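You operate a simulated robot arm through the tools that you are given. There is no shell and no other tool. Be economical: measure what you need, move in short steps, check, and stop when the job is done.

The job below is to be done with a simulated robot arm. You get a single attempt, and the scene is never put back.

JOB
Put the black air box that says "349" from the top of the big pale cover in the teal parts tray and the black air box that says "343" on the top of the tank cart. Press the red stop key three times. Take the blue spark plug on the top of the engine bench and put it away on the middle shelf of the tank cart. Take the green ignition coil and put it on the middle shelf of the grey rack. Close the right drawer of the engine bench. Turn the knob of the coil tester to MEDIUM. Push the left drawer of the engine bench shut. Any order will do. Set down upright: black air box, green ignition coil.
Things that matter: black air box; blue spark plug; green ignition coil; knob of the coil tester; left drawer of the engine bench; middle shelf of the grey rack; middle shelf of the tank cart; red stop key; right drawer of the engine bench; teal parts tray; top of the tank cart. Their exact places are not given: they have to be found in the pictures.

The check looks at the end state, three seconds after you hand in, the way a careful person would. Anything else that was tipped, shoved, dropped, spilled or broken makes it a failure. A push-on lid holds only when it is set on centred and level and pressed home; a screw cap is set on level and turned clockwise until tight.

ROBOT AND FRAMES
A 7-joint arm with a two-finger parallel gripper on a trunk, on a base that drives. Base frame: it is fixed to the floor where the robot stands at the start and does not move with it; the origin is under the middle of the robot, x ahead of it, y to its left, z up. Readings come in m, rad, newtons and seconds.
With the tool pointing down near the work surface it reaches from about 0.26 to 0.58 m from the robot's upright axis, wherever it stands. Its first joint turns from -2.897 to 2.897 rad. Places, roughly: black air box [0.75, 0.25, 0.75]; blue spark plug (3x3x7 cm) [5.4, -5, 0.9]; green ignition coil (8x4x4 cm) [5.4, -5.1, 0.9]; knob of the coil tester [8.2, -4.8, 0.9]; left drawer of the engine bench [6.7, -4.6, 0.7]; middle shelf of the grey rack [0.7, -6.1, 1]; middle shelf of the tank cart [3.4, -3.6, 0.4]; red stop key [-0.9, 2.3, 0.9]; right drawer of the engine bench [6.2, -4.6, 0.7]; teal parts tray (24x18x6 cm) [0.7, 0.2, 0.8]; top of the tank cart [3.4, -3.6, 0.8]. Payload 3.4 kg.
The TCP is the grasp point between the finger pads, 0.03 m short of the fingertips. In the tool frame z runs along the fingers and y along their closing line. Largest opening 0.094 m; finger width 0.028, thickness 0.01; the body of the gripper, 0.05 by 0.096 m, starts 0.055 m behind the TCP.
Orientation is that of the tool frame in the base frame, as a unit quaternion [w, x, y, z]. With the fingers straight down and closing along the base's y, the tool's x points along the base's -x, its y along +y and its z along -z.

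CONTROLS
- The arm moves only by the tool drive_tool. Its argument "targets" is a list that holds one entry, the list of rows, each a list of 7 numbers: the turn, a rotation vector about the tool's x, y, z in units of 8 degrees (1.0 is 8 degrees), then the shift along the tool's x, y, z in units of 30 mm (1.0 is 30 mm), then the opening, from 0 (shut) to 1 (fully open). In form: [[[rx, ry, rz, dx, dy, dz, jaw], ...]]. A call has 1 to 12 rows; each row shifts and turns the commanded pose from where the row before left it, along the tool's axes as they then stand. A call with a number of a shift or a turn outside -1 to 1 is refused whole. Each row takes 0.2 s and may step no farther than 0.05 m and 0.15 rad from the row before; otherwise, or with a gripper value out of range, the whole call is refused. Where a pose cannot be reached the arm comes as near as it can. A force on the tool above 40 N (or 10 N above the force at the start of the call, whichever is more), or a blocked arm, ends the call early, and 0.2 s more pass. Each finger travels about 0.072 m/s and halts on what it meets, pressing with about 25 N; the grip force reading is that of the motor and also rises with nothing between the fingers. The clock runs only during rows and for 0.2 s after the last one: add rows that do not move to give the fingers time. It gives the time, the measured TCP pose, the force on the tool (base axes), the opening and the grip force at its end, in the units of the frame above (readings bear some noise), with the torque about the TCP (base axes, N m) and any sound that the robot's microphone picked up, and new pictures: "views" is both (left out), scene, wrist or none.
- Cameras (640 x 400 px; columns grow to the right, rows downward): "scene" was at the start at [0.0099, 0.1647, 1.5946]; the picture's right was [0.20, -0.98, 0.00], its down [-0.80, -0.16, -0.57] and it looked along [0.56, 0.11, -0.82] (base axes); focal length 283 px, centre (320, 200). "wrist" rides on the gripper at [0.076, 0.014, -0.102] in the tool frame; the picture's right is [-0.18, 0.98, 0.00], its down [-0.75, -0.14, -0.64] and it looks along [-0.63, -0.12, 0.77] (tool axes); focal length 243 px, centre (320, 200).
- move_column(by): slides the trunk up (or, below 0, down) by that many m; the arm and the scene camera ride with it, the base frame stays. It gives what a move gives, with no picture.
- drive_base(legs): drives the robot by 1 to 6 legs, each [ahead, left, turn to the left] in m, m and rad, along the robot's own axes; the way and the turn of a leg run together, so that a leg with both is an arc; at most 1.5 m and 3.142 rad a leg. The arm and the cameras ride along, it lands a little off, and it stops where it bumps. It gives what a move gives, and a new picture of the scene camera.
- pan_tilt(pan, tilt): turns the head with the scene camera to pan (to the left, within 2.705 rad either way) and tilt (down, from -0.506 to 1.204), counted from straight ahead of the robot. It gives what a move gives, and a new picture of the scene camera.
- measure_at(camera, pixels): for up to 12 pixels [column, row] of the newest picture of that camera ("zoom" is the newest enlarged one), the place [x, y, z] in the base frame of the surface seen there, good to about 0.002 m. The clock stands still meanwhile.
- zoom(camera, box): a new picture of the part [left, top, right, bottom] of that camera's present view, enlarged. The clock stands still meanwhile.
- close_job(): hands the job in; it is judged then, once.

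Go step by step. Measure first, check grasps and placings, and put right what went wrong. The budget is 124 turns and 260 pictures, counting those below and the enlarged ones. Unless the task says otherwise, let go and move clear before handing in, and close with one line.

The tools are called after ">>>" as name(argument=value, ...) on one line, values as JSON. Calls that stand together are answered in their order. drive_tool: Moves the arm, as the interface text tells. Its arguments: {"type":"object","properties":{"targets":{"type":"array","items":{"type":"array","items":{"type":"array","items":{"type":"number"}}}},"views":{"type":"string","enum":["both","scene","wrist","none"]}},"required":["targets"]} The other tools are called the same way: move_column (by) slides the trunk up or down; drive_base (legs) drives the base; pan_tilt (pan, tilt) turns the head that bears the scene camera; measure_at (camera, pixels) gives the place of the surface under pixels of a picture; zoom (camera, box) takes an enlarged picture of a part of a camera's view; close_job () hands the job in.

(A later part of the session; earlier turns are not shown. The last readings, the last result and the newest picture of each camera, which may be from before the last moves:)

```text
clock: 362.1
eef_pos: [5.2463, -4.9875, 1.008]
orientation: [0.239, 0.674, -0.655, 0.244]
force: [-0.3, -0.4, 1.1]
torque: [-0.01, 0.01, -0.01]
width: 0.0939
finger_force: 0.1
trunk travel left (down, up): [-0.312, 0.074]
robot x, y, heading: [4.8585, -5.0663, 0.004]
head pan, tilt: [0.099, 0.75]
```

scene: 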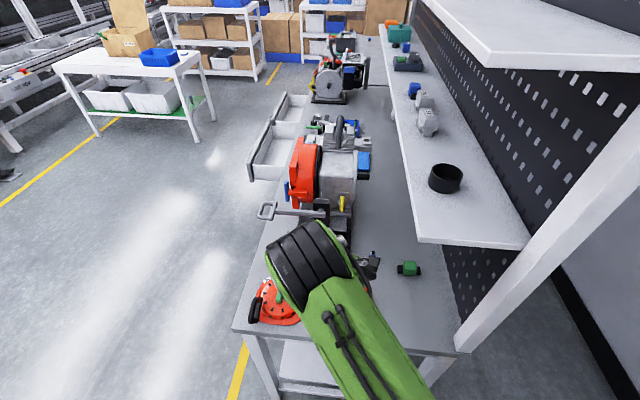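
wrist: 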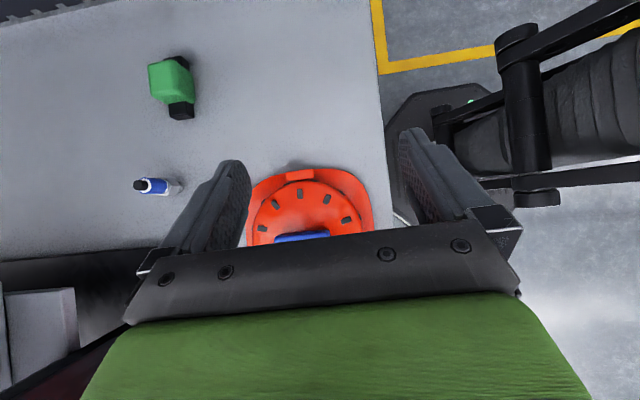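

>>> zoom(camera="wrist", box=[110, 40, 230, 210])

>>> measure_at(camera="wrist", pixels=[[178, 60], [182, 112], [152, 82], [190, 80], [155, 68], [187, 66], [157, 98], [190, 97], [172, 82], [155, 186], [140, 186], [172, 188]])

```text
2.35 times, centred on (170, 125) of wrist
```

zoom: 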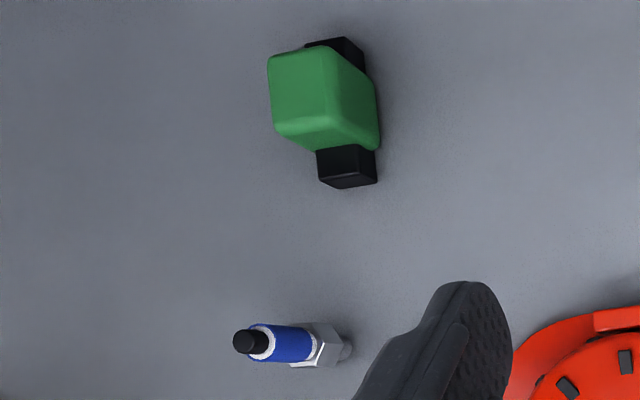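

```text
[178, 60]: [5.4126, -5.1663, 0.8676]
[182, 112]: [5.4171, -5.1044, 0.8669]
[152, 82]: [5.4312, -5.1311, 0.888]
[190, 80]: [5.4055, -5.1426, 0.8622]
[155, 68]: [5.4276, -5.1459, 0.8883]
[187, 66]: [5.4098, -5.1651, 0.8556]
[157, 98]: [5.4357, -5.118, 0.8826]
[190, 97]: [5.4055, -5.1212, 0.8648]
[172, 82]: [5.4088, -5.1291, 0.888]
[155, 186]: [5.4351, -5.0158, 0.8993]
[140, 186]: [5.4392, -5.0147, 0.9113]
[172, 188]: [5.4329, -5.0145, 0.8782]
```

Coil block centre ≈ (5.421,-5.136), top 0.888. Moving to a standoff 10 cm back along the tilted tool axis.

>>> drive_tool(targets=[[[0, 0, 0, 0.203, -0.96, 0.53, 1], [0, 0, 0, 0.203, -0.96, 0.53, 1], [0, 0, 0, 0.203, -0.96, 0.53, 1], [0, 0, 0, 0.203, -0.96, 0.53, 1], [0, 0, 0, 0.203, -0.96, 0.53, 1], [0, 0, 0, 0.203, -0.96, 0.53, 1]]], views="both")

```text
clock: 363.5
eef_pos: [5.4216, -5.071, 0.9589]
orientation: [0.24, 0.675, -0.654, 0.244]
force: [0.5, 0.3, 0.2]
torque: [0.0, 0.01, -0.02]
width: 0.0941
finger_force: 0.2
trunk travel left (down, up): [-0.312, 0.074]
robot x, y, heading: [4.856, -5.0677, 0.005]
head pan, tilt: [0.099, 0.75]
```

scene: 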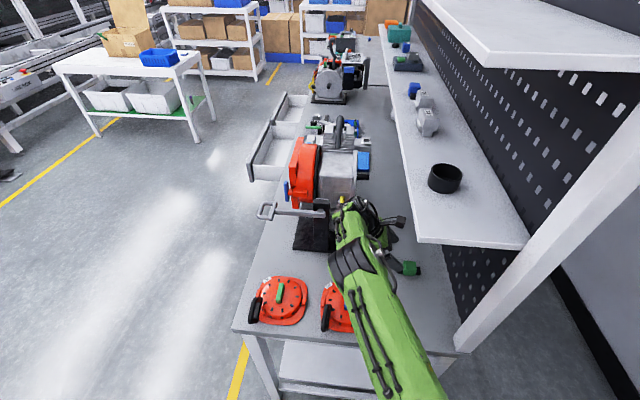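
wrist: 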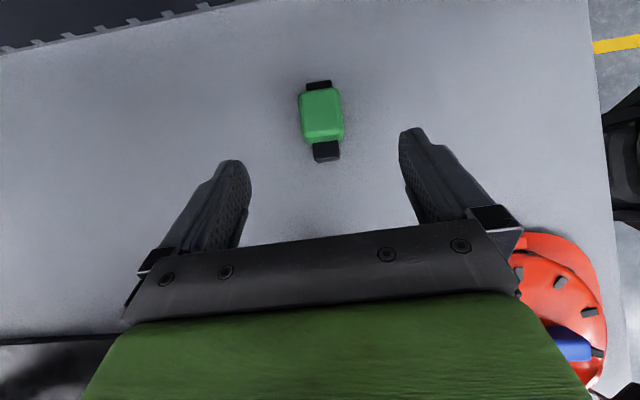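

Coil centred between the fingers. Advancing along the tool axis.

>>> drive_tool(targets=[[[0, 0, 0, 0, 0, 0.84, 1], [0, 0, 0, 0, 0, 0.84, 1], [0, 0, 0, 0, 0, 0.84, 1], [0, 0, 0, 0, 0, 0.8, 1]]], views="wrist")

```text
clock: 364.5
eef_pos: [5.4236, -5.135, 0.8826]
orientation: [0.239, 0.674, -0.655, 0.244]
force: [-0.6, 0.4, 0.2]
torque: [0.0, -0.02, 0.03]
width: 0.0939
finger_force: 0.1
trunk travel left (down, up): [-0.312, 0.074]
robot x, y, heading: [4.8568, -5.0647, 0.004]
head pan, tilt: [0.099, 0.75]
```

wrist: 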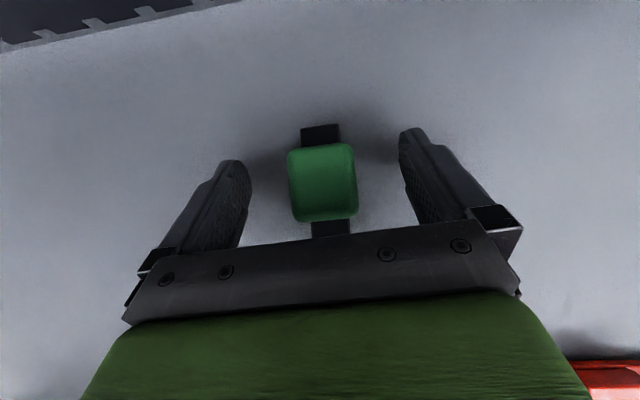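

Good. Close and lift straight up a little, then back off.

>>> drive_tool(targets=[[[0, 0, 0, 0, 0, 0, 0], [0, 0, 0, 0, 0, 0, 0], [0, 0, 0, 0, 0, 0, 0], [0, 0, 0, 0, 0, 0, 0], [0, 0, 0, 0, 0, 0, 0]]], views="none")

>>> drive_tool(targets=[[[0, 0, 0, 0.3, 0, -0.4, 0], [0, 0, 0, 0.3, 0, -0.4, 0], [0, 0, 0, 0, 0, -1, 0], [0, 0, 0, 0, 0, -1, 0], [0, 0, 0, 0, 0, -1, 0], [0, 0, 0, 0, 0, -1, 0]]], views="both")

```text
clock: 365.7
eef_pos: [5.4248, -5.1339, 0.8813]
orientation: [0.238, 0.675, -0.654, 0.244]
force: [-0.7, -1.1, 0.9]
torque: [0.01, 0.01, 0.0]
width: 0.04
finger_force: 25.2
trunk travel left (down, up): [-0.312, 0.074]
robot x, y, heading: [4.8561, -5.0674, 0.006]
head pan, tilt: [0.099, 0.75]
```

```text
clock: 367.1
eef_pos: [5.4207, -5.0573, 1.0049]
orientation: [0.239, 0.674, -0.655, 0.244]
force: [0.3, -0.5, -1.7]
torque: [-0.04, 0.01, -0.01]
width: 0.0404
finger_force: 25.5
trunk travel left (down, up): [-0.312, 0.074]
robot x, y, heading: [4.8594, -5.0604, 0.006]
head pan, tilt: [0.099, 0.75]
```

scene: 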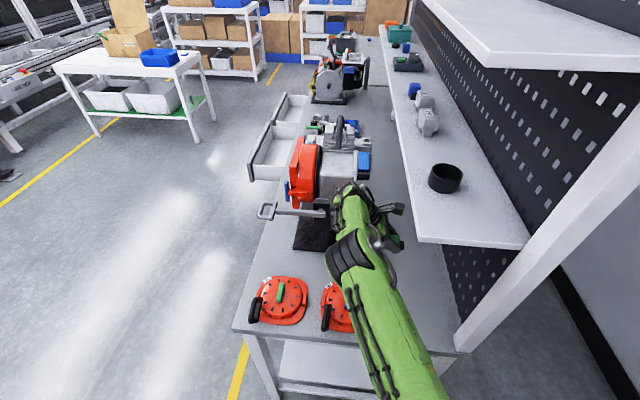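
wrist: 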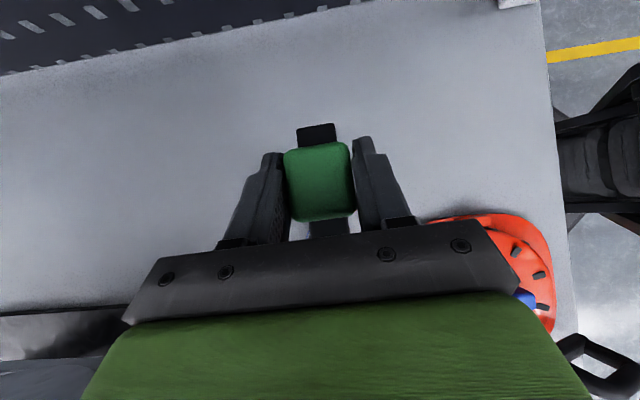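

Coil held (0.040 m). Back off from the bench, pull the arm in and swing the tool to point ahead with the same tilt for the rack.

>>> drive_base(legs=[[-0.6, 0, 0]])

>>> drive_tool(targets=[[[0, 0, 0, 0, 1, 0, 0], [0, 0, 0, 0, 1, 0, 0], [0, 0, 0, 0, 1, 0, 0], [0, 0, 0, 0, 1, 0, 0], [0, 0, 0, 0, 1, 0, 0]]], views="none")

>>> drive_tool(targets=[[[0.602, 0, -0.719, 0, 0, 0, 0], [0.602, 0, -0.719, 0, 0, 0, 0], [0.602, 0, -0.719, 0, 0, 0, 0], [0.602, 0, -0.719, 0, 0, 0, 0], [0.602, 0, -0.719, 0, 0, 0, 0], [0.602, 0, -0.719, 0, 0, 0, 0], [0.602, 0, -0.719, 0, 0, 0, 0], [0.602, 0, -0.719, 0, 0, 0, 0], [0.602, 0, -0.719, 0, 0, 0, 0], [0.602, 0, -0.719, 0, 0, 0, 0], [0.602, 0, -0.719, 0, 0, 0, 0], [0.602, 0, -0.719, 0, 0, 0, 0]]], views="both")

```text
clock: 370.5
eef_pos: [4.837, -5.0643, 1.0052]
orientation: [0.24, 0.671, -0.658, 0.244]
force: [0.1, 0.8, -1.3]
torque: [0.06, 0.02, -0.05]
width: 0.0401
finger_force: 25.3
trunk travel left (down, up): [-0.312, 0.074]
robot x, y, heading: [4.271, -5.0671, -0.001]
head pan, tilt: [0.099, 0.75]
```

scene: 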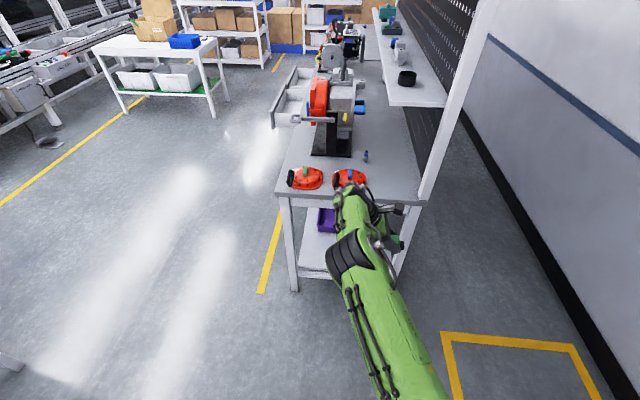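

```text
clock: 371.7
eef_pos: [4.6864, -5.0685, 1.0075]
orientation: [0.24, 0.671, -0.657, 0.244]
force: [-0.3, 0.0, -2.2]
torque: [0.02, -0.04, 0.0]
width: 0.04
finger_force: 25.3
trunk travel left (down, up): [-0.312, 0.074]
robot x, y, heading: [4.2721, -5.0635, -0.004]
head pan, tilt: [0.099, 0.75]
```

```text
clock: 374.3
eef_pos: [4.6858, -5.0676, 1.0021]
orientation: [0.012, 0.941, -0.034, 0.335]
force: [0.7, 0.7, -1.4]
torque: [0.03, -0.01, 0.0]
width: 0.04
finger_force: 24.6
out of reach, approached as far as the arm can: row 12
trunk travel left (down, up): [-0.312, 0.074]
robot x, y, heading: [4.2758, -5.0681, -0.004]
head pan, tilt: [0.099, 0.75]
```

scene: 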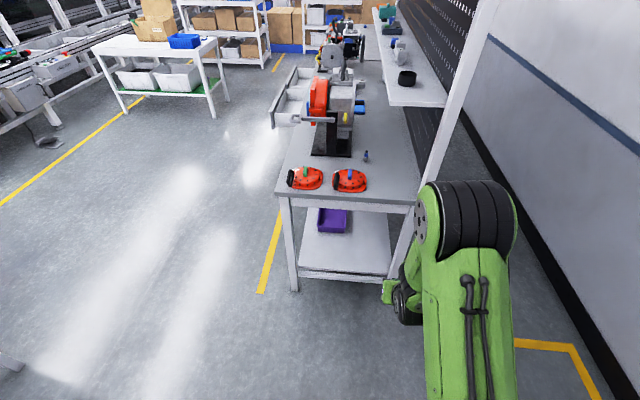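
wrist: 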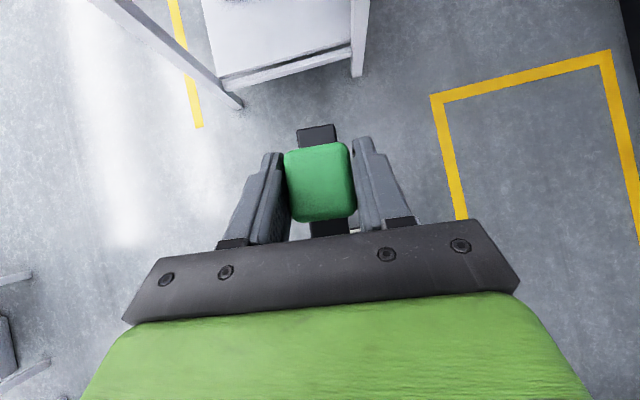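

The tool swing reached nearly straight ahead (yaw -4°, tilt 39°), good enough. Driving back to the grey rack and facing it.

>>> drive_base(legs=[[-1.4, -0.2, 0.004], [-1.4, 0, 0], [-1.35, 0, 0], [0, 0, -1.571]])

>>> pan_tilt(pan=0.1, tilt=0.6)

```text
clock: 398.1
eef_pos: [0.1266, -5.6799, 1.0022]
orientation: [-0.246, -0.639, 0.693, -0.226]
force: [-0.5, 0.7, -1.1]
torque: [-0.02, 0.01, -0.01]
width: 0.0399
finger_force: 25.1
trunk travel left (down, up): [-0.312, 0.074]
robot x, y, heading: [0.1265, -5.2676, -1.581]
head pan, tilt: [0.099, 0.75]
```

scene: 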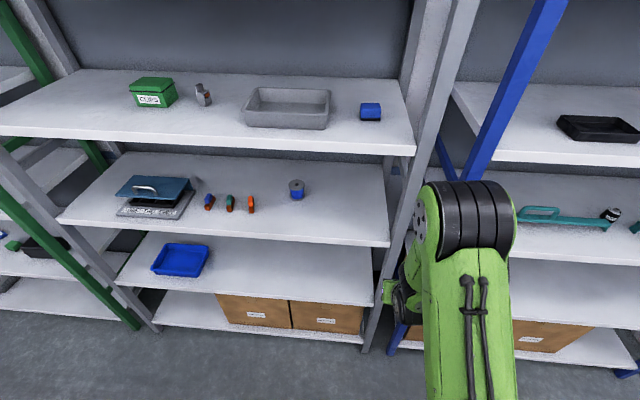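

```text
clock: 398.8
eef_pos: [0.1263, -5.6797, 1.0002]
orientation: [-0.246, -0.639, 0.693, -0.226]
force: [0.4, 0.3, -2.3]
torque: [0.03, 0.02, 0.0]
width: 0.0396
finger_force: 24.9
trunk travel left (down, up): [-0.312, 0.074]
robot x, y, heading: [0.1309, -5.2669, -1.58]
head pan, tilt: [0.099, 0.6]
```

scene: 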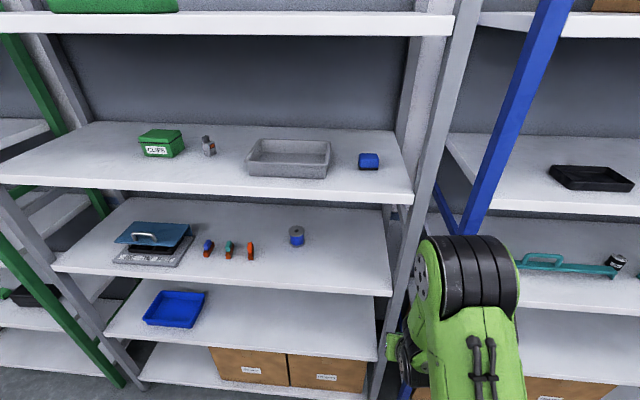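

>>> measure_at(camera="scene", pixels=[[385, 285], [340, 260], [340, 275], [300, 282], [297, 240], [300, 195], [405, 195], [440, 150], [250, 255], [280, 265], [370, 240]])

```text
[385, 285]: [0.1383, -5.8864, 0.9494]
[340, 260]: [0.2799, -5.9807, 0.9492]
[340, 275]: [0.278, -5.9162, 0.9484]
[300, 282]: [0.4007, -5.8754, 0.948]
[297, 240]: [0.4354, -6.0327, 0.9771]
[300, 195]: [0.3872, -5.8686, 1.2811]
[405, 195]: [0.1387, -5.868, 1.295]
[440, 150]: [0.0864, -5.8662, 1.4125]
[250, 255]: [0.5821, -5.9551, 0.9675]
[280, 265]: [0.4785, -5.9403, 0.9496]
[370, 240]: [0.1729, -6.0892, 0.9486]
```

Free spot at (0.29,-5.955) on the middle shelf. Raise 3 cm and drive in so the coil is at the shelf edge.

>>> move_column(by=0.03)

>>> drive_base(legs=[[0.17, 0.13, 0.01]])

>>> drive_tool(targets=[[[0, 0, 0, 0, 0, 0, 0]]], views="wrist")

```text
clock: 399.5
eef_pos: [0.1245, -5.6802, 1.0321]
orientation: [-0.247, -0.638, 0.693, -0.227]
force: [1.0, 0.6, -2.3]
torque: [-0.04, 0.02, -0.01]
width: 0.0397
finger_force: 25.5
trunk travel left (down, up): [-0.342, 0.044]
robot x, y, heading: [0.1331, -5.2668, -1.58]
head pan, tilt: [0.099, 0.6]
```

```text
clock: 401.2
eef_pos: [0.2598, -5.8547, 1.0312]
orientation: [-0.245, -0.641, 0.691, -0.227]
force: [0.4, -0.1, -1.7]
torque: [-0.02, 0.04, -0.01]
width: 0.0398
finger_force: 25.1
trunk travel left (down, up): [-0.342, 0.044]
robot x, y, heading: [0.263, -5.442, -1.576]
head pan, tilt: [0.099, 0.6]
```

scene: 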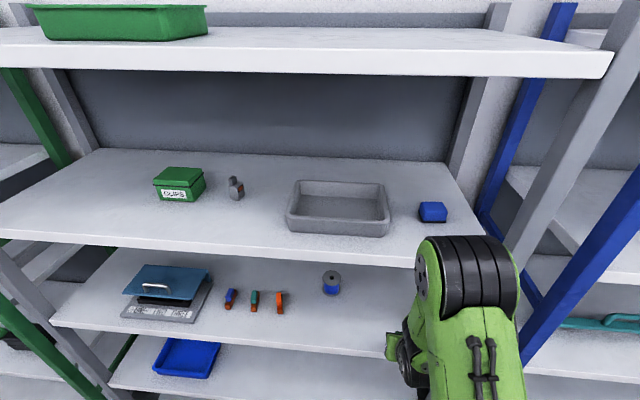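

```text
clock: 401.6
eef_pos: [0.259, -5.8533, 1.0315]
orientation: [-0.245, -0.641, 0.691, -0.227]
force: [0.4, 0.5, -1.5]
torque: [0.02, 0.0, -0.03]
width: 0.0399
finger_force: 25.3
trunk travel left (down, up): [-0.342, 0.044]
robot x, y, heading: [0.2571, -5.4414, -1.574]
head pan, tilt: [0.099, 0.6]
```

wrist: 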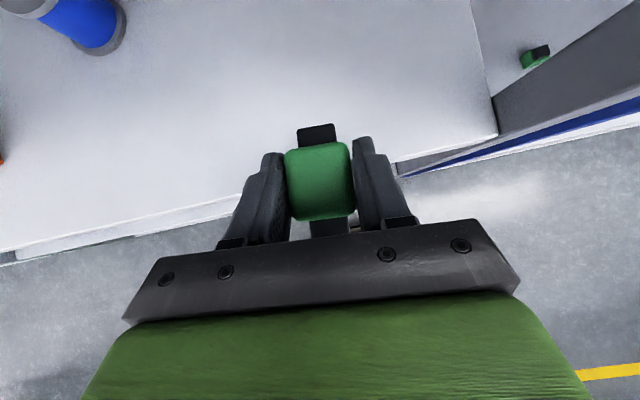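

>>> drive_tool(targets=[[[0, 0, 0, 0.48, -0.405, 0.712, 0], [0, 0, 0, 0.48, -0.405, 0.712, 0], [0, 0, 0, 0.48, -0.405, 0.712, 0], [0, 0, 0, 0.48, -0.405, 0.712, 0], [0, 0, 0, -0.25, 0, 0.31, 0]]], views="wrist")

```text
clock: 402.8
eef_pos: [0.3017, -5.9566, 0.9891]
orientation: [-0.247, -0.641, 0.69, -0.228]
force: [0.8, 0.3, -2.8]
torque: [0.01, -0.01, -0.02]
width: 0.0398
finger_force: 25.2
trunk travel left (down, up): [-0.342, 0.044]
robot x, y, heading: [0.2629, -5.4463, -1.573]
head pan, tilt: [0.099, 0.6]
```

wrist: 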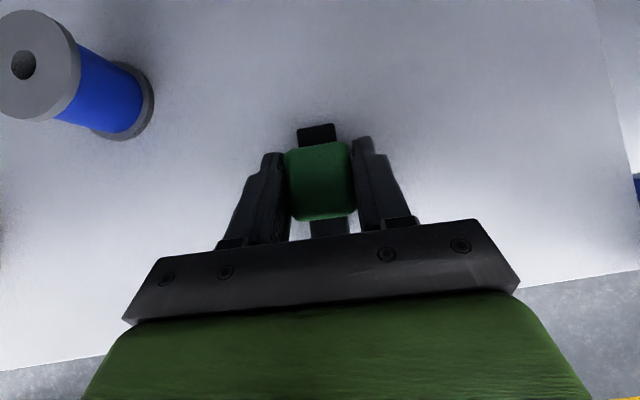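

Lowering gently to contact.

>>> drive_tool(targets=[[[0, 0, 0, -0.063, 0, 0.078, 0], [0, 0, 0, -0.03, 0, 0.04, 0]]], views="none")

```text
clock: 403.4
eef_pos: [0.3011, -5.956, 0.985]
orientation: [-0.246, -0.641, 0.69, -0.228]
force: [-0.4, -0.9, -1.0]
torque: [-0.03, -0.03, 0.0]
width: 0.0398
finger_force: 24.8
trunk travel left (down, up): [-0.342, 0.044]
robot x, y, heading: [0.2591, -5.4425, -1.572]
head pan, tilt: [0.099, 0.6]
```

>>> drive_tool(targets=[[[0, 0, 0, -0.03, 0, 0.04, 0], [0, 0, 0, -0.02, 0, 0.03, 0]]], views="none")

```text
clock: 404.0
eef_pos: [0.3007, -5.9559, 0.9842]
orientation: [-0.248, -0.64, 0.69, -0.229]
force: [0.3, 0.3, 13.0]
torque: [-0.54, 0.0, 0.01]
width: 0.0397
finger_force: 24.9
trunk travel left (down, up): [-0.342, 0.044]
robot x, y, heading: [0.2625, -5.4407, -1.574]
head pan, tilt: [0.099, 0.6]
```

Contact. Open and withdraw along the tool axis, then look.

>>> drive_tool(targets=[[[0, 0, 0, 0, 0, 0, 0.9], [0, 0, 0, 0, 0, 0, 0.9], [0, 0, 0, 0, 0, 0, 0.9], [0, 0, 0, 0, 0, -0.8, 0.9], [0, 0, 0, 0, 0, -1, 0.9], [0, 0, 0, 0, 0, -1, 0.9], [0, 0, 0, 0, 0, -1, 1]]], views="wrist")

>>> drive_base(legs=[[-0.2, 0, 0]])

```text
clock: 405.6
eef_pos: [0.3045, -5.8837, 1.0716]
orientation: [-0.246, -0.641, 0.691, -0.227]
force: [-0.8, -0.7, -0.4]
torque: [0.01, 0.01, -0.01]
width: 0.0934
finger_force: 0.0
trunk travel left (down, up): [-0.342, 0.044]
robot x, y, heading: [0.2586, -5.4441, -1.574]
head pan, tilt: [0.099, 0.6]
```

wrist: 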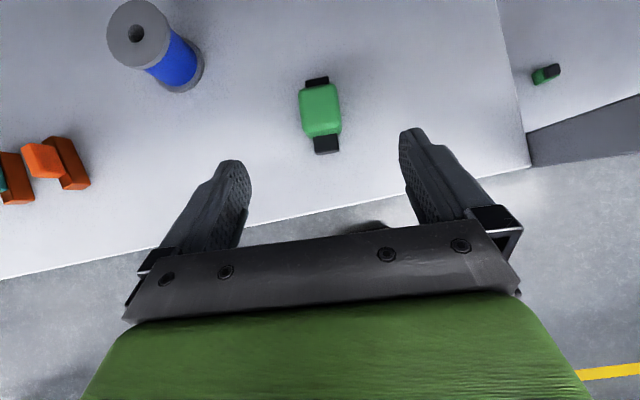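

```text
clock: 407.2
eef_pos: [0.307, -5.6854, 1.0713]
orientation: [-0.247, -0.64, 0.691, -0.227]
force: [0.2, 0.7, 0.6]
torque: [0.0, 0.0, 0.0]
width: 0.094
finger_force: 0.0
trunk travel left (down, up): [-0.342, 0.044]
robot x, y, heading: [0.2576, -5.2429, -1.573]
head pan, tilt: [0.099, 0.6]
```

scene: 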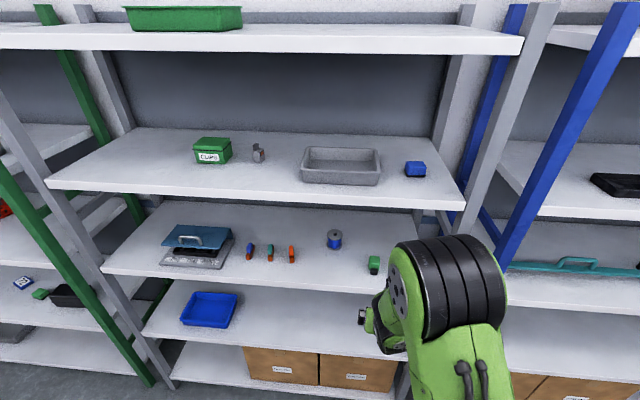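

The coil stands on the middle shelf. Heading back east to inspect the tank cart's shelf from its east end.

>>> drive_base(legs=[[0, 0, 1.573], [1.4, 0, 0], [1.4, 0, 0], [1.4, 0, 0], [0, 1.0, 0]])

>>> pan_tilt(pan=2.4, tilt=0.7)

```text
clock: 435.7
eef_pos: [4.8423, -4.2247, 1.0702]
orientation: [0.012, 0.942, -0.032, 0.334]
force: [-0.2, 0.2, -0.6]
torque: [0.01, 0.01, -0.01]
width: 0.0941
finger_force: 0.0
trunk travel left (down, up): [-0.342, 0.044]
robot x, y, heading: [4.4016, -4.2731, 0.002]
head pan, tilt: [0.099, 0.6]
```

scene: 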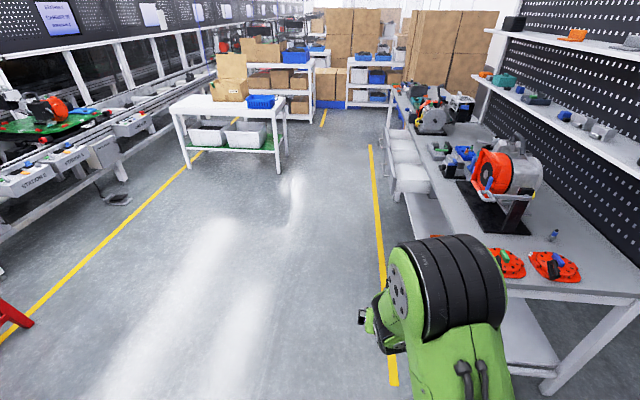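

```text
clock: 437.9
eef_pos: [4.8434, -4.224, 1.0713]
orientation: [0.011, 0.942, -0.031, 0.335]
force: [0.4, 0.3, -0.1]
torque: [-0.01, 0.01, -0.02]
width: 0.0942
finger_force: 0.1
trunk travel left (down, up): [-0.342, 0.044]
robot x, y, heading: [4.4025, -4.274, 0.005]
head pan, tilt: [2.4, 0.7]
```

scene: 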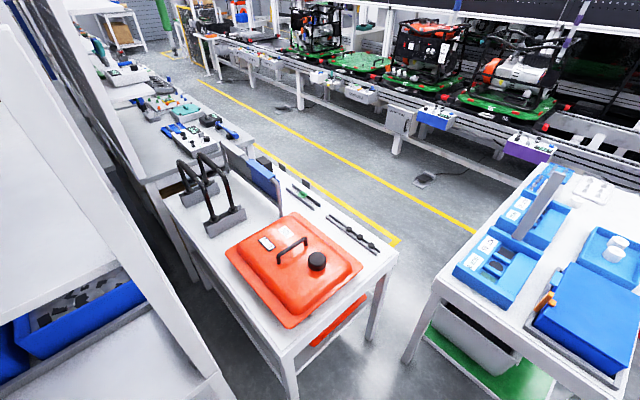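

I need a lower eye to see the shelf. Lowering the trunk and looking again.

>>> move_column(by=-0.34)

>>> pan_tilt(pan=2.45, tilt=0.65)

>>> zoom(camera="scene", box=[150, 180, 450, 400])

```text
clock: 441.2
eef_pos: [4.8436, -4.2249, 0.7296]
orientation: [0.012, 0.942, -0.032, 0.335]
force: [-0.2, 0.1, -0.2]
torque: [-0.01, 0.01, 0.0]
width: 0.094
finger_force: 0.0
trunk travel left (down, up): [-0.002, 0.384]
robot x, y, heading: [4.3944, -4.2729, 0.005]
head pan, tilt: [2.4, 0.7]
```

```text
clock: 441.8
eef_pos: [4.8432, -4.2257, 0.7306]
orientation: [0.011, 0.942, -0.031, 0.335]
force: [0.6, 0.1, 0.0]
torque: [0.03, 0.0, -0.03]
width: 0.0938
finger_force: 0.1
trunk travel left (down, up): [-0.002, 0.384]
robot x, y, heading: [4.4025, -4.2705, 0.002]
head pan, tilt: [2.45, 0.649]
```

scene: 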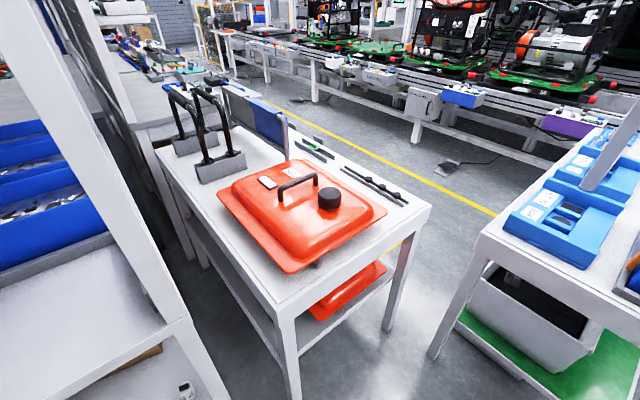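

```text
1.82 times, centred on (300, 290) of scene
```

zoom: 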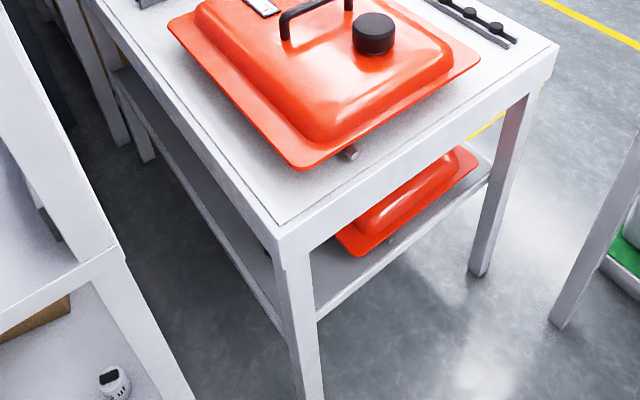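

>>> measure_at(camera="zoom", pixels=[[330, 275], [345, 285], [440, 215], [235, 240], [220, 215], [180, 160], [365, 253], [290, 280], [310, 380], [475, 250], [280, 255], [255, 290]])

```text
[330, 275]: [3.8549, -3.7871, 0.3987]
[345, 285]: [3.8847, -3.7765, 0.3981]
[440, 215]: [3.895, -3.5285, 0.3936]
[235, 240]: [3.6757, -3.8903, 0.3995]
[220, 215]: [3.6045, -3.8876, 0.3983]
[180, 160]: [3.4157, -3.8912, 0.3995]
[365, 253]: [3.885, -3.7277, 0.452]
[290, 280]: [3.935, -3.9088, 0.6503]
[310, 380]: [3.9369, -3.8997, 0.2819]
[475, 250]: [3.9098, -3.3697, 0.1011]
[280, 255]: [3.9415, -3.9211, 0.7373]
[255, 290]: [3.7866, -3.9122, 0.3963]
```

The shelf's south strip (y -3.73…-3.9, z 0.399) near the east end is free and reachable from the east. Now fetch the plug: raise trunk and drive to the bench end.

>>> move_column(by=0.33)

>>> drive_base(legs=[[0, -0.71, 0], [0.4, 0, 0]])

>>> drive_tool(targets=[[[0, 0, 0, 0, 0, 0, 1]]], views="wrist")

```text
clock: 445.1
eef_pos: [4.843, -4.2248, 1.0611]
orientation: [0.012, 0.942, -0.031, 0.334]
force: [0.2, -1.4, 0.6]
torque: [0.01, 0.01, -0.01]
width: 0.0938
finger_force: 0.0
trunk travel left (down, up): [-0.332, 0.054]
robot x, y, heading: [4.3987, -4.2735, 0.005]
head pan, tilt: [2.45, 0.649]
```

```text
clock: 451.1
eef_pos: [5.248, -4.9346, 1.0609]
orientation: [0.013, 0.942, -0.033, 0.334]
force: [0.5, 0.1, -0.5]
torque: [-0.02, 0.02, 0.0]
width: 0.0941
finger_force: 0.2
trunk travel left (down, up): [-0.332, 0.054]
robot x, y, heading: [4.8057, -4.9814, -0.003]
head pan, tilt: [2.45, 0.649]
```

scene: 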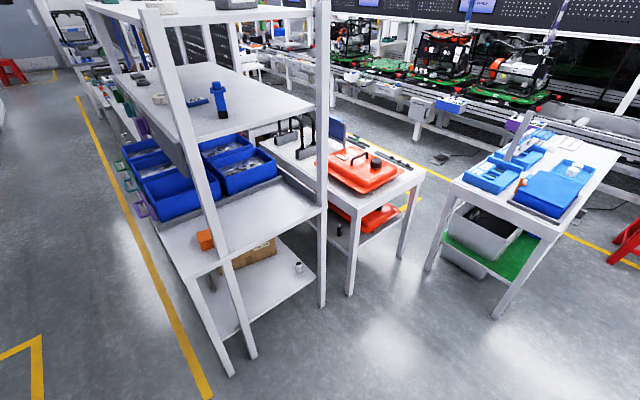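

```text
clock: 451.5
eef_pos: [5.249, -4.9335, 1.0609]
orientation: [0.012, 0.942, -0.033, 0.335]
force: [-0.3, 0.6, 0.1]
torque: [0.01, 0.01, -0.01]
width: 0.094
finger_force: 0.1
trunk travel left (down, up): [-0.332, 0.054]
robot x, y, heading: [4.8017, -4.9829, -0.005]
head pan, tilt: [2.45, 0.649]
```

wrist: 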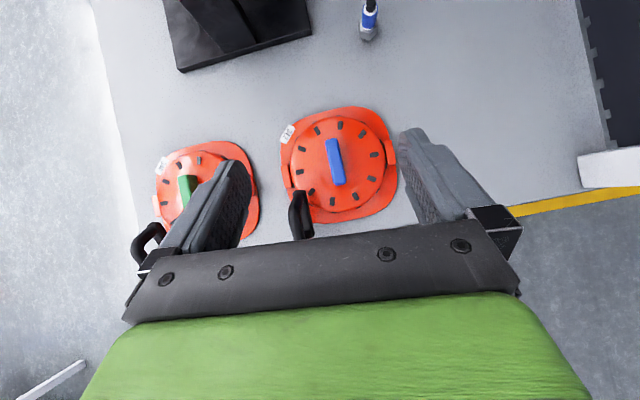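

>>> measure_at(camera="wrist", pixels=[[369, 22], [368, 32], [371, 8], [300, 38], [180, 68], [335, 150], [300, 225]])

>>> zoom(camera="wrist", box=[340, 0, 400, 40])

>>> zoom(camera="scene", box=[300, 180, 420, 280])

>>> measure_at(camera="scene", pixels=[[341, 229], [341, 236], [365, 215], [355, 255], [378, 225]])

```text
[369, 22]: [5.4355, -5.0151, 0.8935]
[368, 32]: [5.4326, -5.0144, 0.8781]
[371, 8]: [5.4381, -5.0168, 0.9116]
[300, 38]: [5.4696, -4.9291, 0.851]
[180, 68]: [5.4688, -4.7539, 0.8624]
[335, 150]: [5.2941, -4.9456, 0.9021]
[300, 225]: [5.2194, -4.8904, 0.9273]
```

```text
10.00 times, centred on (370, 20) of wrist
```

zoom: 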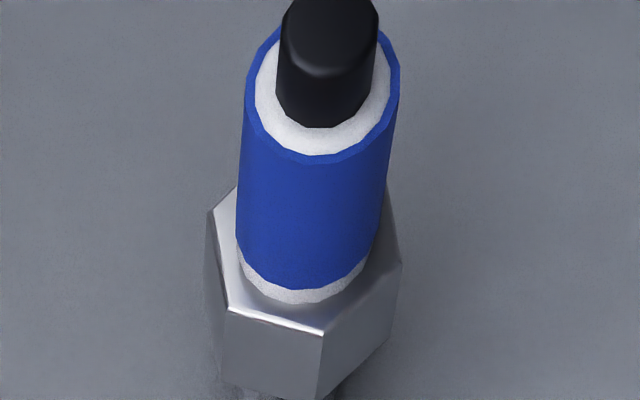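

```text
4.00 times, centred on (360, 230) of scene
```

zoom: 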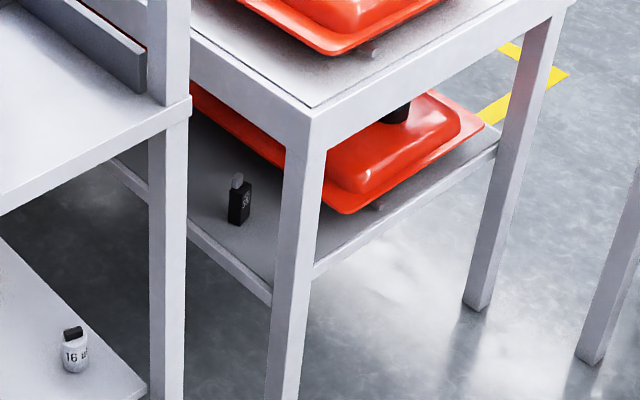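

```text
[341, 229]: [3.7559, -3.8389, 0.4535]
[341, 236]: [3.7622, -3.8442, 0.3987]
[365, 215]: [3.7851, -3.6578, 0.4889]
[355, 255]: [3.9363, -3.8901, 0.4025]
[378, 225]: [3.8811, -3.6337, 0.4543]
```

Plug at (5.436,-5.017). There's a small bottle on the shelf at (3.76,-3.84), so the plug will go to x≈3.85. Approaching the plug with the jaw at 0.6.

>>> drive_tool(targets=[[[0, 0, 0, 0.22, 0.39, 0.975, 0.6], [0, 0, 0, 0.22, 0.39, 0.975, 0.6], [0, 0, 0, 0.22, 0.39, 0.975, 0.6], [0, 0, 0, 0.22, 0.39, 0.975, 0.6], [0, 0, 0, 0.22, 0.39, 0.975, 0.6], [0, 0, 0, 0.22, 0.39, 0.975, 0.6]]], views="wrist")

```text
clock: 452.9
eef_pos: [5.3851, -5.0155, 0.9507]
orientation: [0.012, 0.942, -0.032, 0.334]
force: [0.2, 0.2, 0.5]
torque: [0.03, 0.01, 0.04]
width: 0.0564
finger_force: 0.0
trunk travel left (down, up): [-0.332, 0.054]
robot x, y, heading: [4.8009, -4.9798, 0.003]
head pan, tilt: [2.45, 0.649]
```

wrist: 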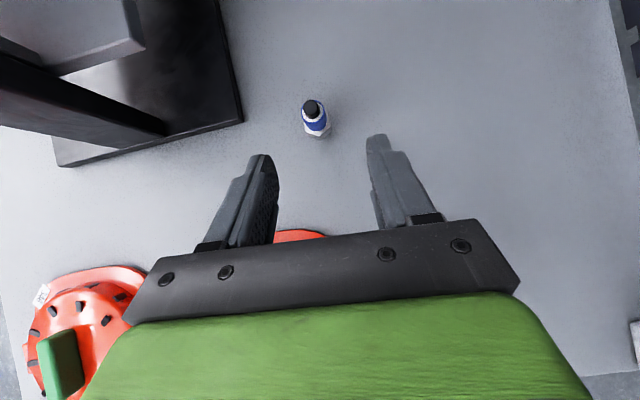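

>>> drive_tool(targets=[[[0, 0, 0, 0, 0, 0.89, 0.6], [0, 0, 0, 0, 0, 0.89, 0.6], [0, 0, 0, 0, 0, 0.89, 0.6]]], views="wrist")

```text
clock: 453.7
eef_pos: [5.4362, -5.0174, 0.8882]
orientation: [0.012, 0.942, -0.032, 0.335]
force: [0.7, -0.5, -0.4]
torque: [0.0, 0.04, 0.0]
width: 0.0564
finger_force: 0.1
trunk travel left (down, up): [-0.332, 0.054]
robot x, y, heading: [4.8056, -4.9826, -0.004]
head pan, tilt: [2.45, 0.649]
```

wrist: 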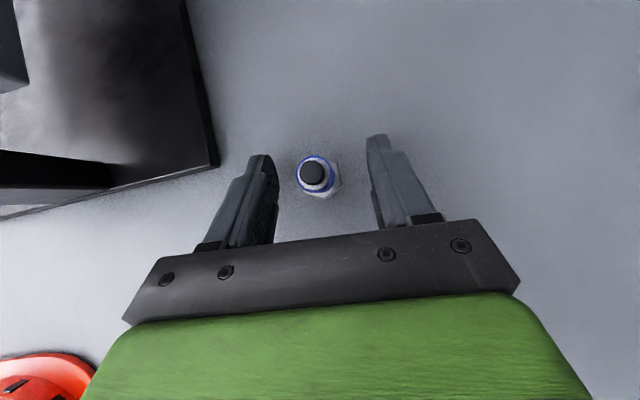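

Plug between the fingers. Close, lift, back off.

>>> drive_tool(targets=[[[0, 0, 0, 0, 0, 0, 0], [0, 0, 0, 0, 0, 0, 0], [0, 0, 0, 0, 0, 0, 0], [0, 0, 0, 0, 0, 0, 0], [0, 0, 0, 0.3, 0, -0.39, 0], [0, 0, 0, 0.63, 0, -0.775, 0], [0, 0, 0, 0.63, 0, -0.775, 0], [0, 0, 0, 0, 0, -1, 0], [0, 0, 0, 0, 0, -1, 0], [0, 0, 0, -0.6, 0, -0.8, 0], [0, 0, 0, -0.6, 0, -0.8, 0]]], views="wrist")

```text
clock: 456.1
eef_pos: [5.3375, -5.0115, 1.0257]
orientation: [0.012, 0.941, -0.032, 0.336]
force: [-1.6, 1.0, -0.3]
torque: [0.0, -0.03, -0.01]
width: 0.0238
finger_force: 24.5
trunk travel left (down, up): [-0.332, 0.054]
robot x, y, heading: [4.804, -4.9816, -0.001]
head pan, tilt: [2.45, 0.649]
```

wrist: 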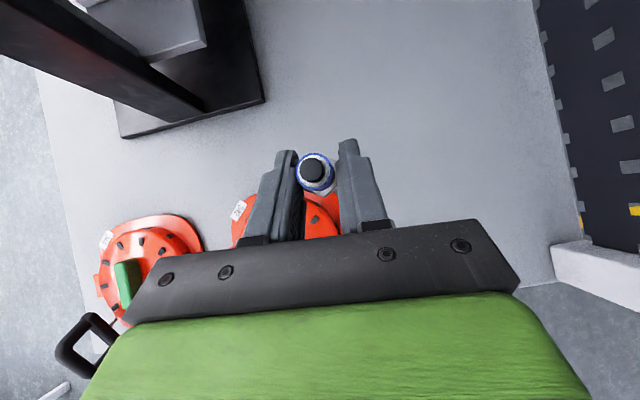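

Plug held. Pull in, drive to the tank cart's east end, turning via south to face west.

>>> drive_base(legs=[[-0.35, 0, 0], [0, 1.2, 0]])

>>> drive_tool(targets=[[[0, 0, 0, -0.75, 0.07, -0.6, 0], [0, 0, 0, -0.75, 0.07, -0.6, 0], [0, 0, 0, -0.75, 0.07, -0.6, 0]]], views="none")

>>> drive_base(legs=[[0, 0, -1.571], [0, 0, -1.571]])

>>> move_column(by=-0.33)

>>> pan_tilt(pan=0.05, tilt=0.75)

>>> drive_tool(targets=[[[0, 0, 0, 0, 0, 0, 0]]], views="wrist")

```text
clock: 464.1
eef_pos: [4.9813, -3.8068, 1.0245]
orientation: [0.012, 0.942, -0.032, 0.335]
force: [-0.2, 0.7, -0.3]
torque: [0.01, -0.03, -0.01]
width: 0.0242
finger_force: 25.7
trunk travel left (down, up): [-0.332, 0.054]
robot x, y, heading: [4.4461, -3.7789, 0.004]
head pan, tilt: [2.45, 0.649]
```

scene: 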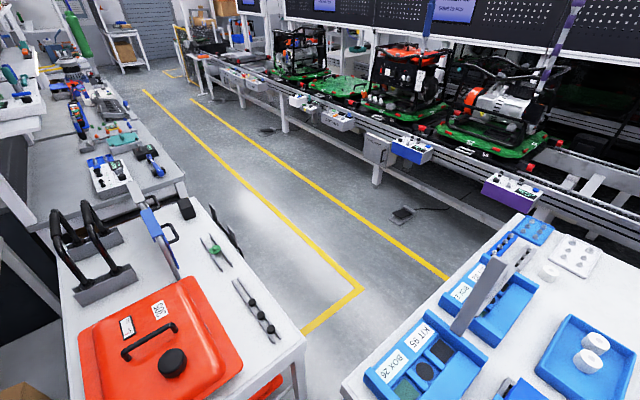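

```text
clock: 464.9
eef_pos: [4.9112, -3.7941, 1.021]
orientation: [0.013, 0.941, -0.034, 0.335]
force: [0.4, 0.0, 0.0]
torque: [0.0, -0.01, -0.01]
width: 0.0238
finger_force: 25.4
out of reach, approached as far as the arm can: row 2, 3
trunk travel left (down, up): [-0.332, 0.054]
robot x, y, heading: [4.446, -3.7807, 0.005]
head pan, tilt: [2.45, 0.649]
```

```text
clock: 473.0
eef_pos: [3.9832, -3.7517, 1.0195]
orientation: [-0.334, 0.046, 0.941, 0.018]
force: [0.8, -0.2, -0.4]
torque: [-0.02, 0.01, 0.02]
width: 0.024
finger_force: 25.6
trunk travel left (down, up): [-0.332, 0.054]
robot x, y, heading: [4.4491, -3.775, 3.114]
head pan, tilt: [2.45, 0.649]
```

scene: 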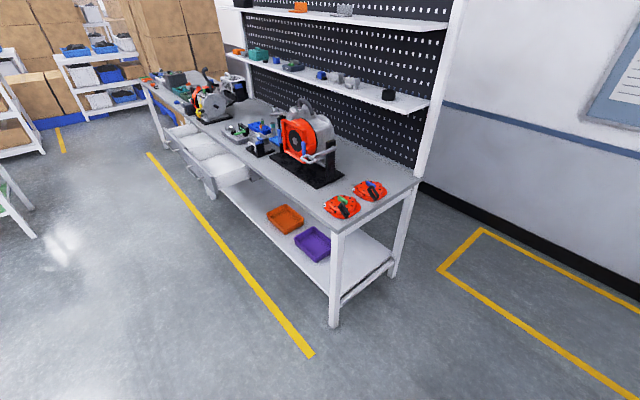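

```text
clock: 476.2
eef_pos: [3.9837, -3.7526, 0.6906]
orientation: [-0.334, 0.046, 0.941, 0.019]
force: [0.4, 0.5, -0.7]
torque: [-0.03, -0.02, 0.03]
width: 0.0241
finger_force: 25.1
trunk travel left (down, up): [-0.002, 0.384]
robot x, y, heading: [4.4448, -3.7796, 3.119]
head pan, tilt: [2.45, 0.649]
```

```text
clock: 478.4
eef_pos: [3.9841, -3.7511, 0.691]
orientation: [-0.334, 0.046, 0.941, 0.018]
force: [0.0, 0.4, -0.4]
torque: [0.03, 0.02, 0.0]
width: 0.0237
finger_force: 25.0
trunk travel left (down, up): [-0.002, 0.384]
robot x, y, heading: [4.4486, -3.7791, 3.121]
head pan, tilt: [0.051, 0.75]
```

scene: 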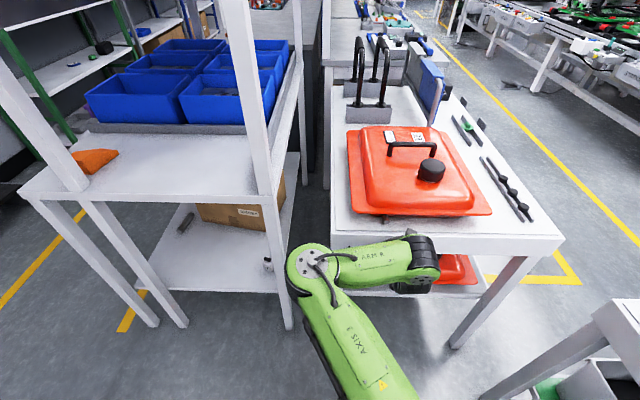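

```text
clock: 478.8
eef_pos: [3.9846, -3.7511, 0.6914]
orientation: [-0.335, 0.046, 0.941, 0.018]
force: [-0.6, -0.1, -0.1]
torque: [-0.02, 0.02, -0.03]
width: 0.0237
finger_force: 25.2
trunk travel left (down, up): [-0.002, 0.384]
robot x, y, heading: [4.4462, -3.7778, 3.118]
head pan, tilt: [0.051, 0.75]
```

wrist: 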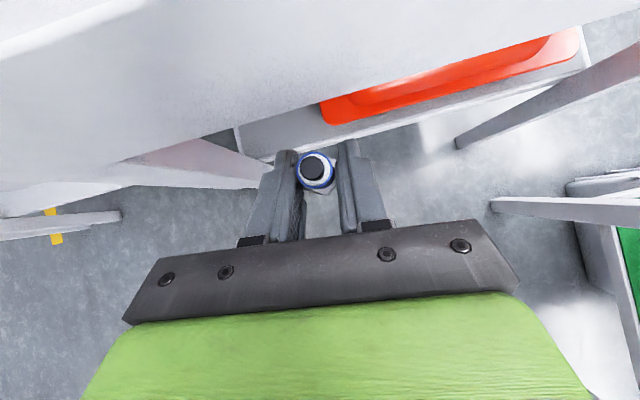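

>>> zoom(camera="wrist", box=[130, 60, 430, 230])

>>> measure_at(camera="wrist", pixels=[[200, 155], [235, 160], [255, 170], [330, 120], [322, 105], [260, 125], [235, 130], [360, 125], [150, 145], [280, 130], [225, 175]])

```text
2.13 times, centred on (280, 145) of wrist
```

zoom: 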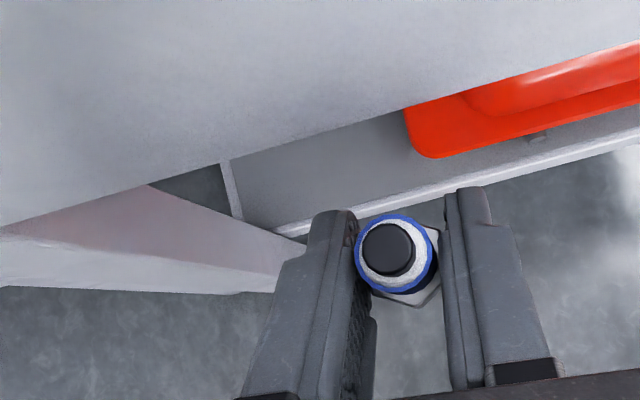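

```text
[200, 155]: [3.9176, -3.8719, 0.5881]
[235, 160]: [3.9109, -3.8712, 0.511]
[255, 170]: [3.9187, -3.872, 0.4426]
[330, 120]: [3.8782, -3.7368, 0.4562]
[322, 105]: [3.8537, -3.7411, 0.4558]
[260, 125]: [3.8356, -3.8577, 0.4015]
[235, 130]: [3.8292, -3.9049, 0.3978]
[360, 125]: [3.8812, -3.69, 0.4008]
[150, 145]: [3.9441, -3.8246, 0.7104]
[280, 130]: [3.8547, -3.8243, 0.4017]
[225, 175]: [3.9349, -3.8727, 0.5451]
```

Leg inner face is at y -3.872, tank rim at -3.738: a 13 cm slot centred on -3.805. I'll turn the base slightly to square up, then lower outside the cart end.

>>> drive_base(legs=[[-0.035, 0, 0.1]])

>>> drive_tool(targets=[[[0, 0, 0, -0.575, 0, 0.705, 0], [0, 0, 0, -0.575, 0, 0.705, 0], [0, 0, 0, -0.575, 0, 0.705, 0], [0, 0, 0, -0.575, 0, 0.705, 0], [0, 0, 0, -0.575, 0, 0.705, 0], [0, 0, 0, -0.575, 0, 0.705, 0], [0, 0, 0, -0.575, 0, 0.705, 0]]], views="both")

```text
clock: 479.7
eef_pos: [4.0175, -3.7981, 0.692]
orientation: [-0.335, -0.001, 0.942, 0.001]
force: [-1.1, 0.7, 0.0]
torque: [-0.02, 0.03, -0.02]
width: 0.0241
finger_force: 25.1
trunk travel left (down, up): [-0.002, 0.384]
robot x, y, heading: [4.4838, -3.7805, -3.068]
head pan, tilt: [0.051, 0.75]
```

scene: 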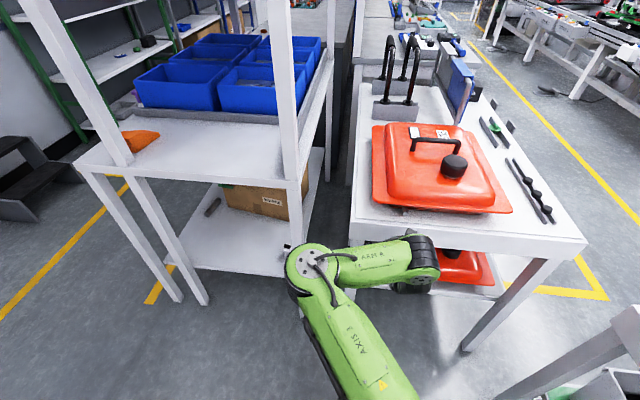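

```text
clock: 481.3
eef_pos: [4.0173, -3.7959, 0.4984]
orientation: [-0.335, 0.0, 0.942, 0.002]
force: [-0.4, 1.1, -0.1]
torque: [-0.02, 0.03, 0.0]
width: 0.0239
finger_force: 24.9
trunk travel left (down, up): [-0.002, 0.384]
robot x, y, heading: [4.4813, -3.7778, -3.065]
head pan, tilt: [0.051, 0.75]
```

scene: 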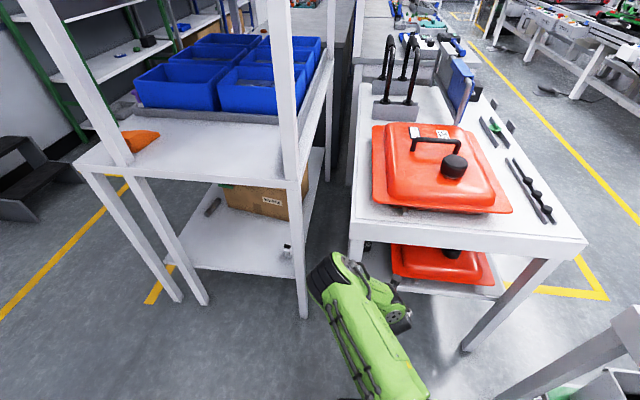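
wrist: 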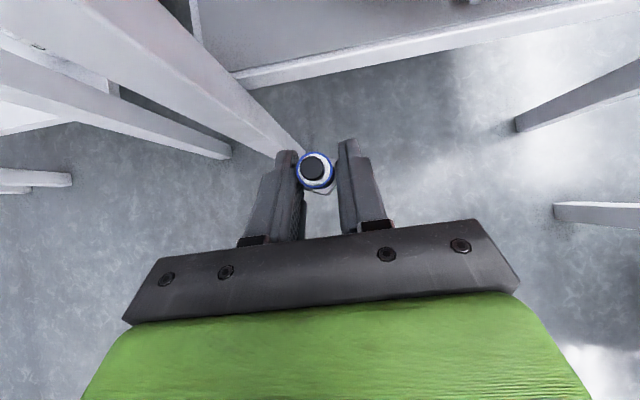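

Checking how close the arm links are to the cart end before reaching in.

>>> measure_at(camera="scene", pixels=[[340, 260], [315, 285], [355, 270], [385, 290], [400, 310], [395, 285], [350, 235], [545, 262], [355, 250], [405, 325], [370, 265]])

>>> zoom(camera="scene", box=[280, 210, 480, 340])

```text
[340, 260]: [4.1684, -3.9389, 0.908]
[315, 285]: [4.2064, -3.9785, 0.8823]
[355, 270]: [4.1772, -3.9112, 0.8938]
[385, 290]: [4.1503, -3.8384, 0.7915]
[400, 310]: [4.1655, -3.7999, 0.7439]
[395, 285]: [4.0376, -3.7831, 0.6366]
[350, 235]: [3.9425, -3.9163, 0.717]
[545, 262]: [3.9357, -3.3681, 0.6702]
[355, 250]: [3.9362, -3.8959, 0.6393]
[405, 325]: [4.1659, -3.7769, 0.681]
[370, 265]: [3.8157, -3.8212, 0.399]
```

```text
3.08 times, centred on (380, 275) of scene
```

zoom: 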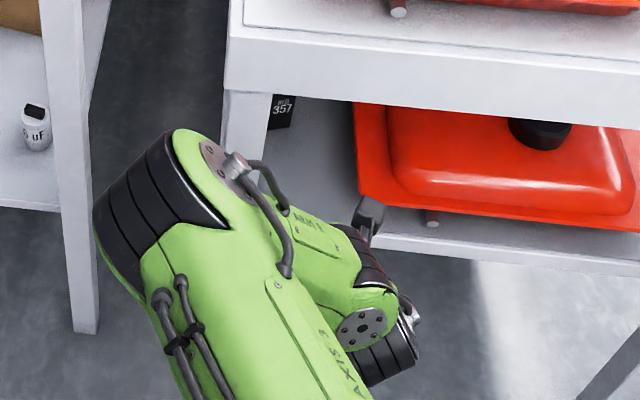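

Clearance looks adequate: wrist stays outside x≈4.0. Moving in horizontally at z≈0.50.

>>> drive_tool(targets=[[[0, 0, 0, 0.8, -0.046, 0.654, 0], [0, 0, 0, 0.8, -0.046, 0.654, 0], [0, 0, 0, 0.8, -0.046, 0.654, 0], [0, 0, 0, 0.8, -0.046, 0.654, 0], [0, 0, 0, 0.8, -0.046, 0.654, 0]]], views="both")

```text
clock: 482.5
eef_pos: [3.8643, -3.8021, 0.4992]
orientation: [-0.334, -0.002, 0.943, 0.001]
force: [-0.9, 0.3, 0.0]
torque: [-0.01, -0.03, 0.0]
width: 0.0238
finger_force: 25.1
trunk travel left (down, up): [-0.002, 0.384]
robot x, y, heading: [4.4872, -3.7775, -3.065]
head pan, tilt: [0.051, 0.75]
```

scene: 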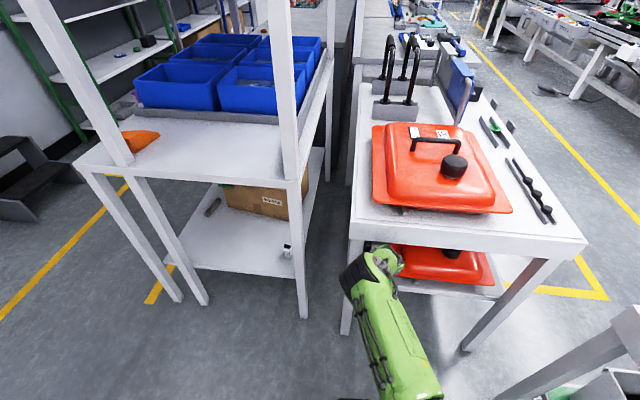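
wrist: 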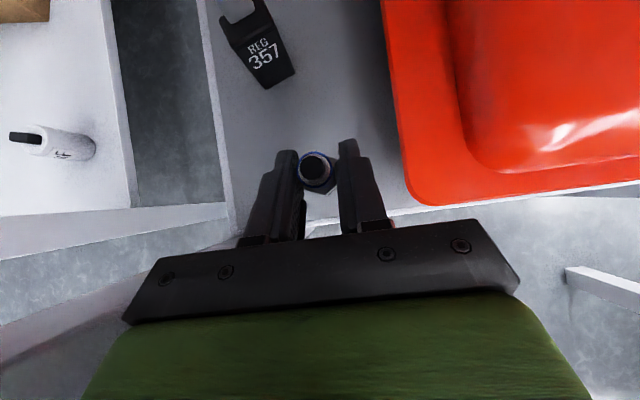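

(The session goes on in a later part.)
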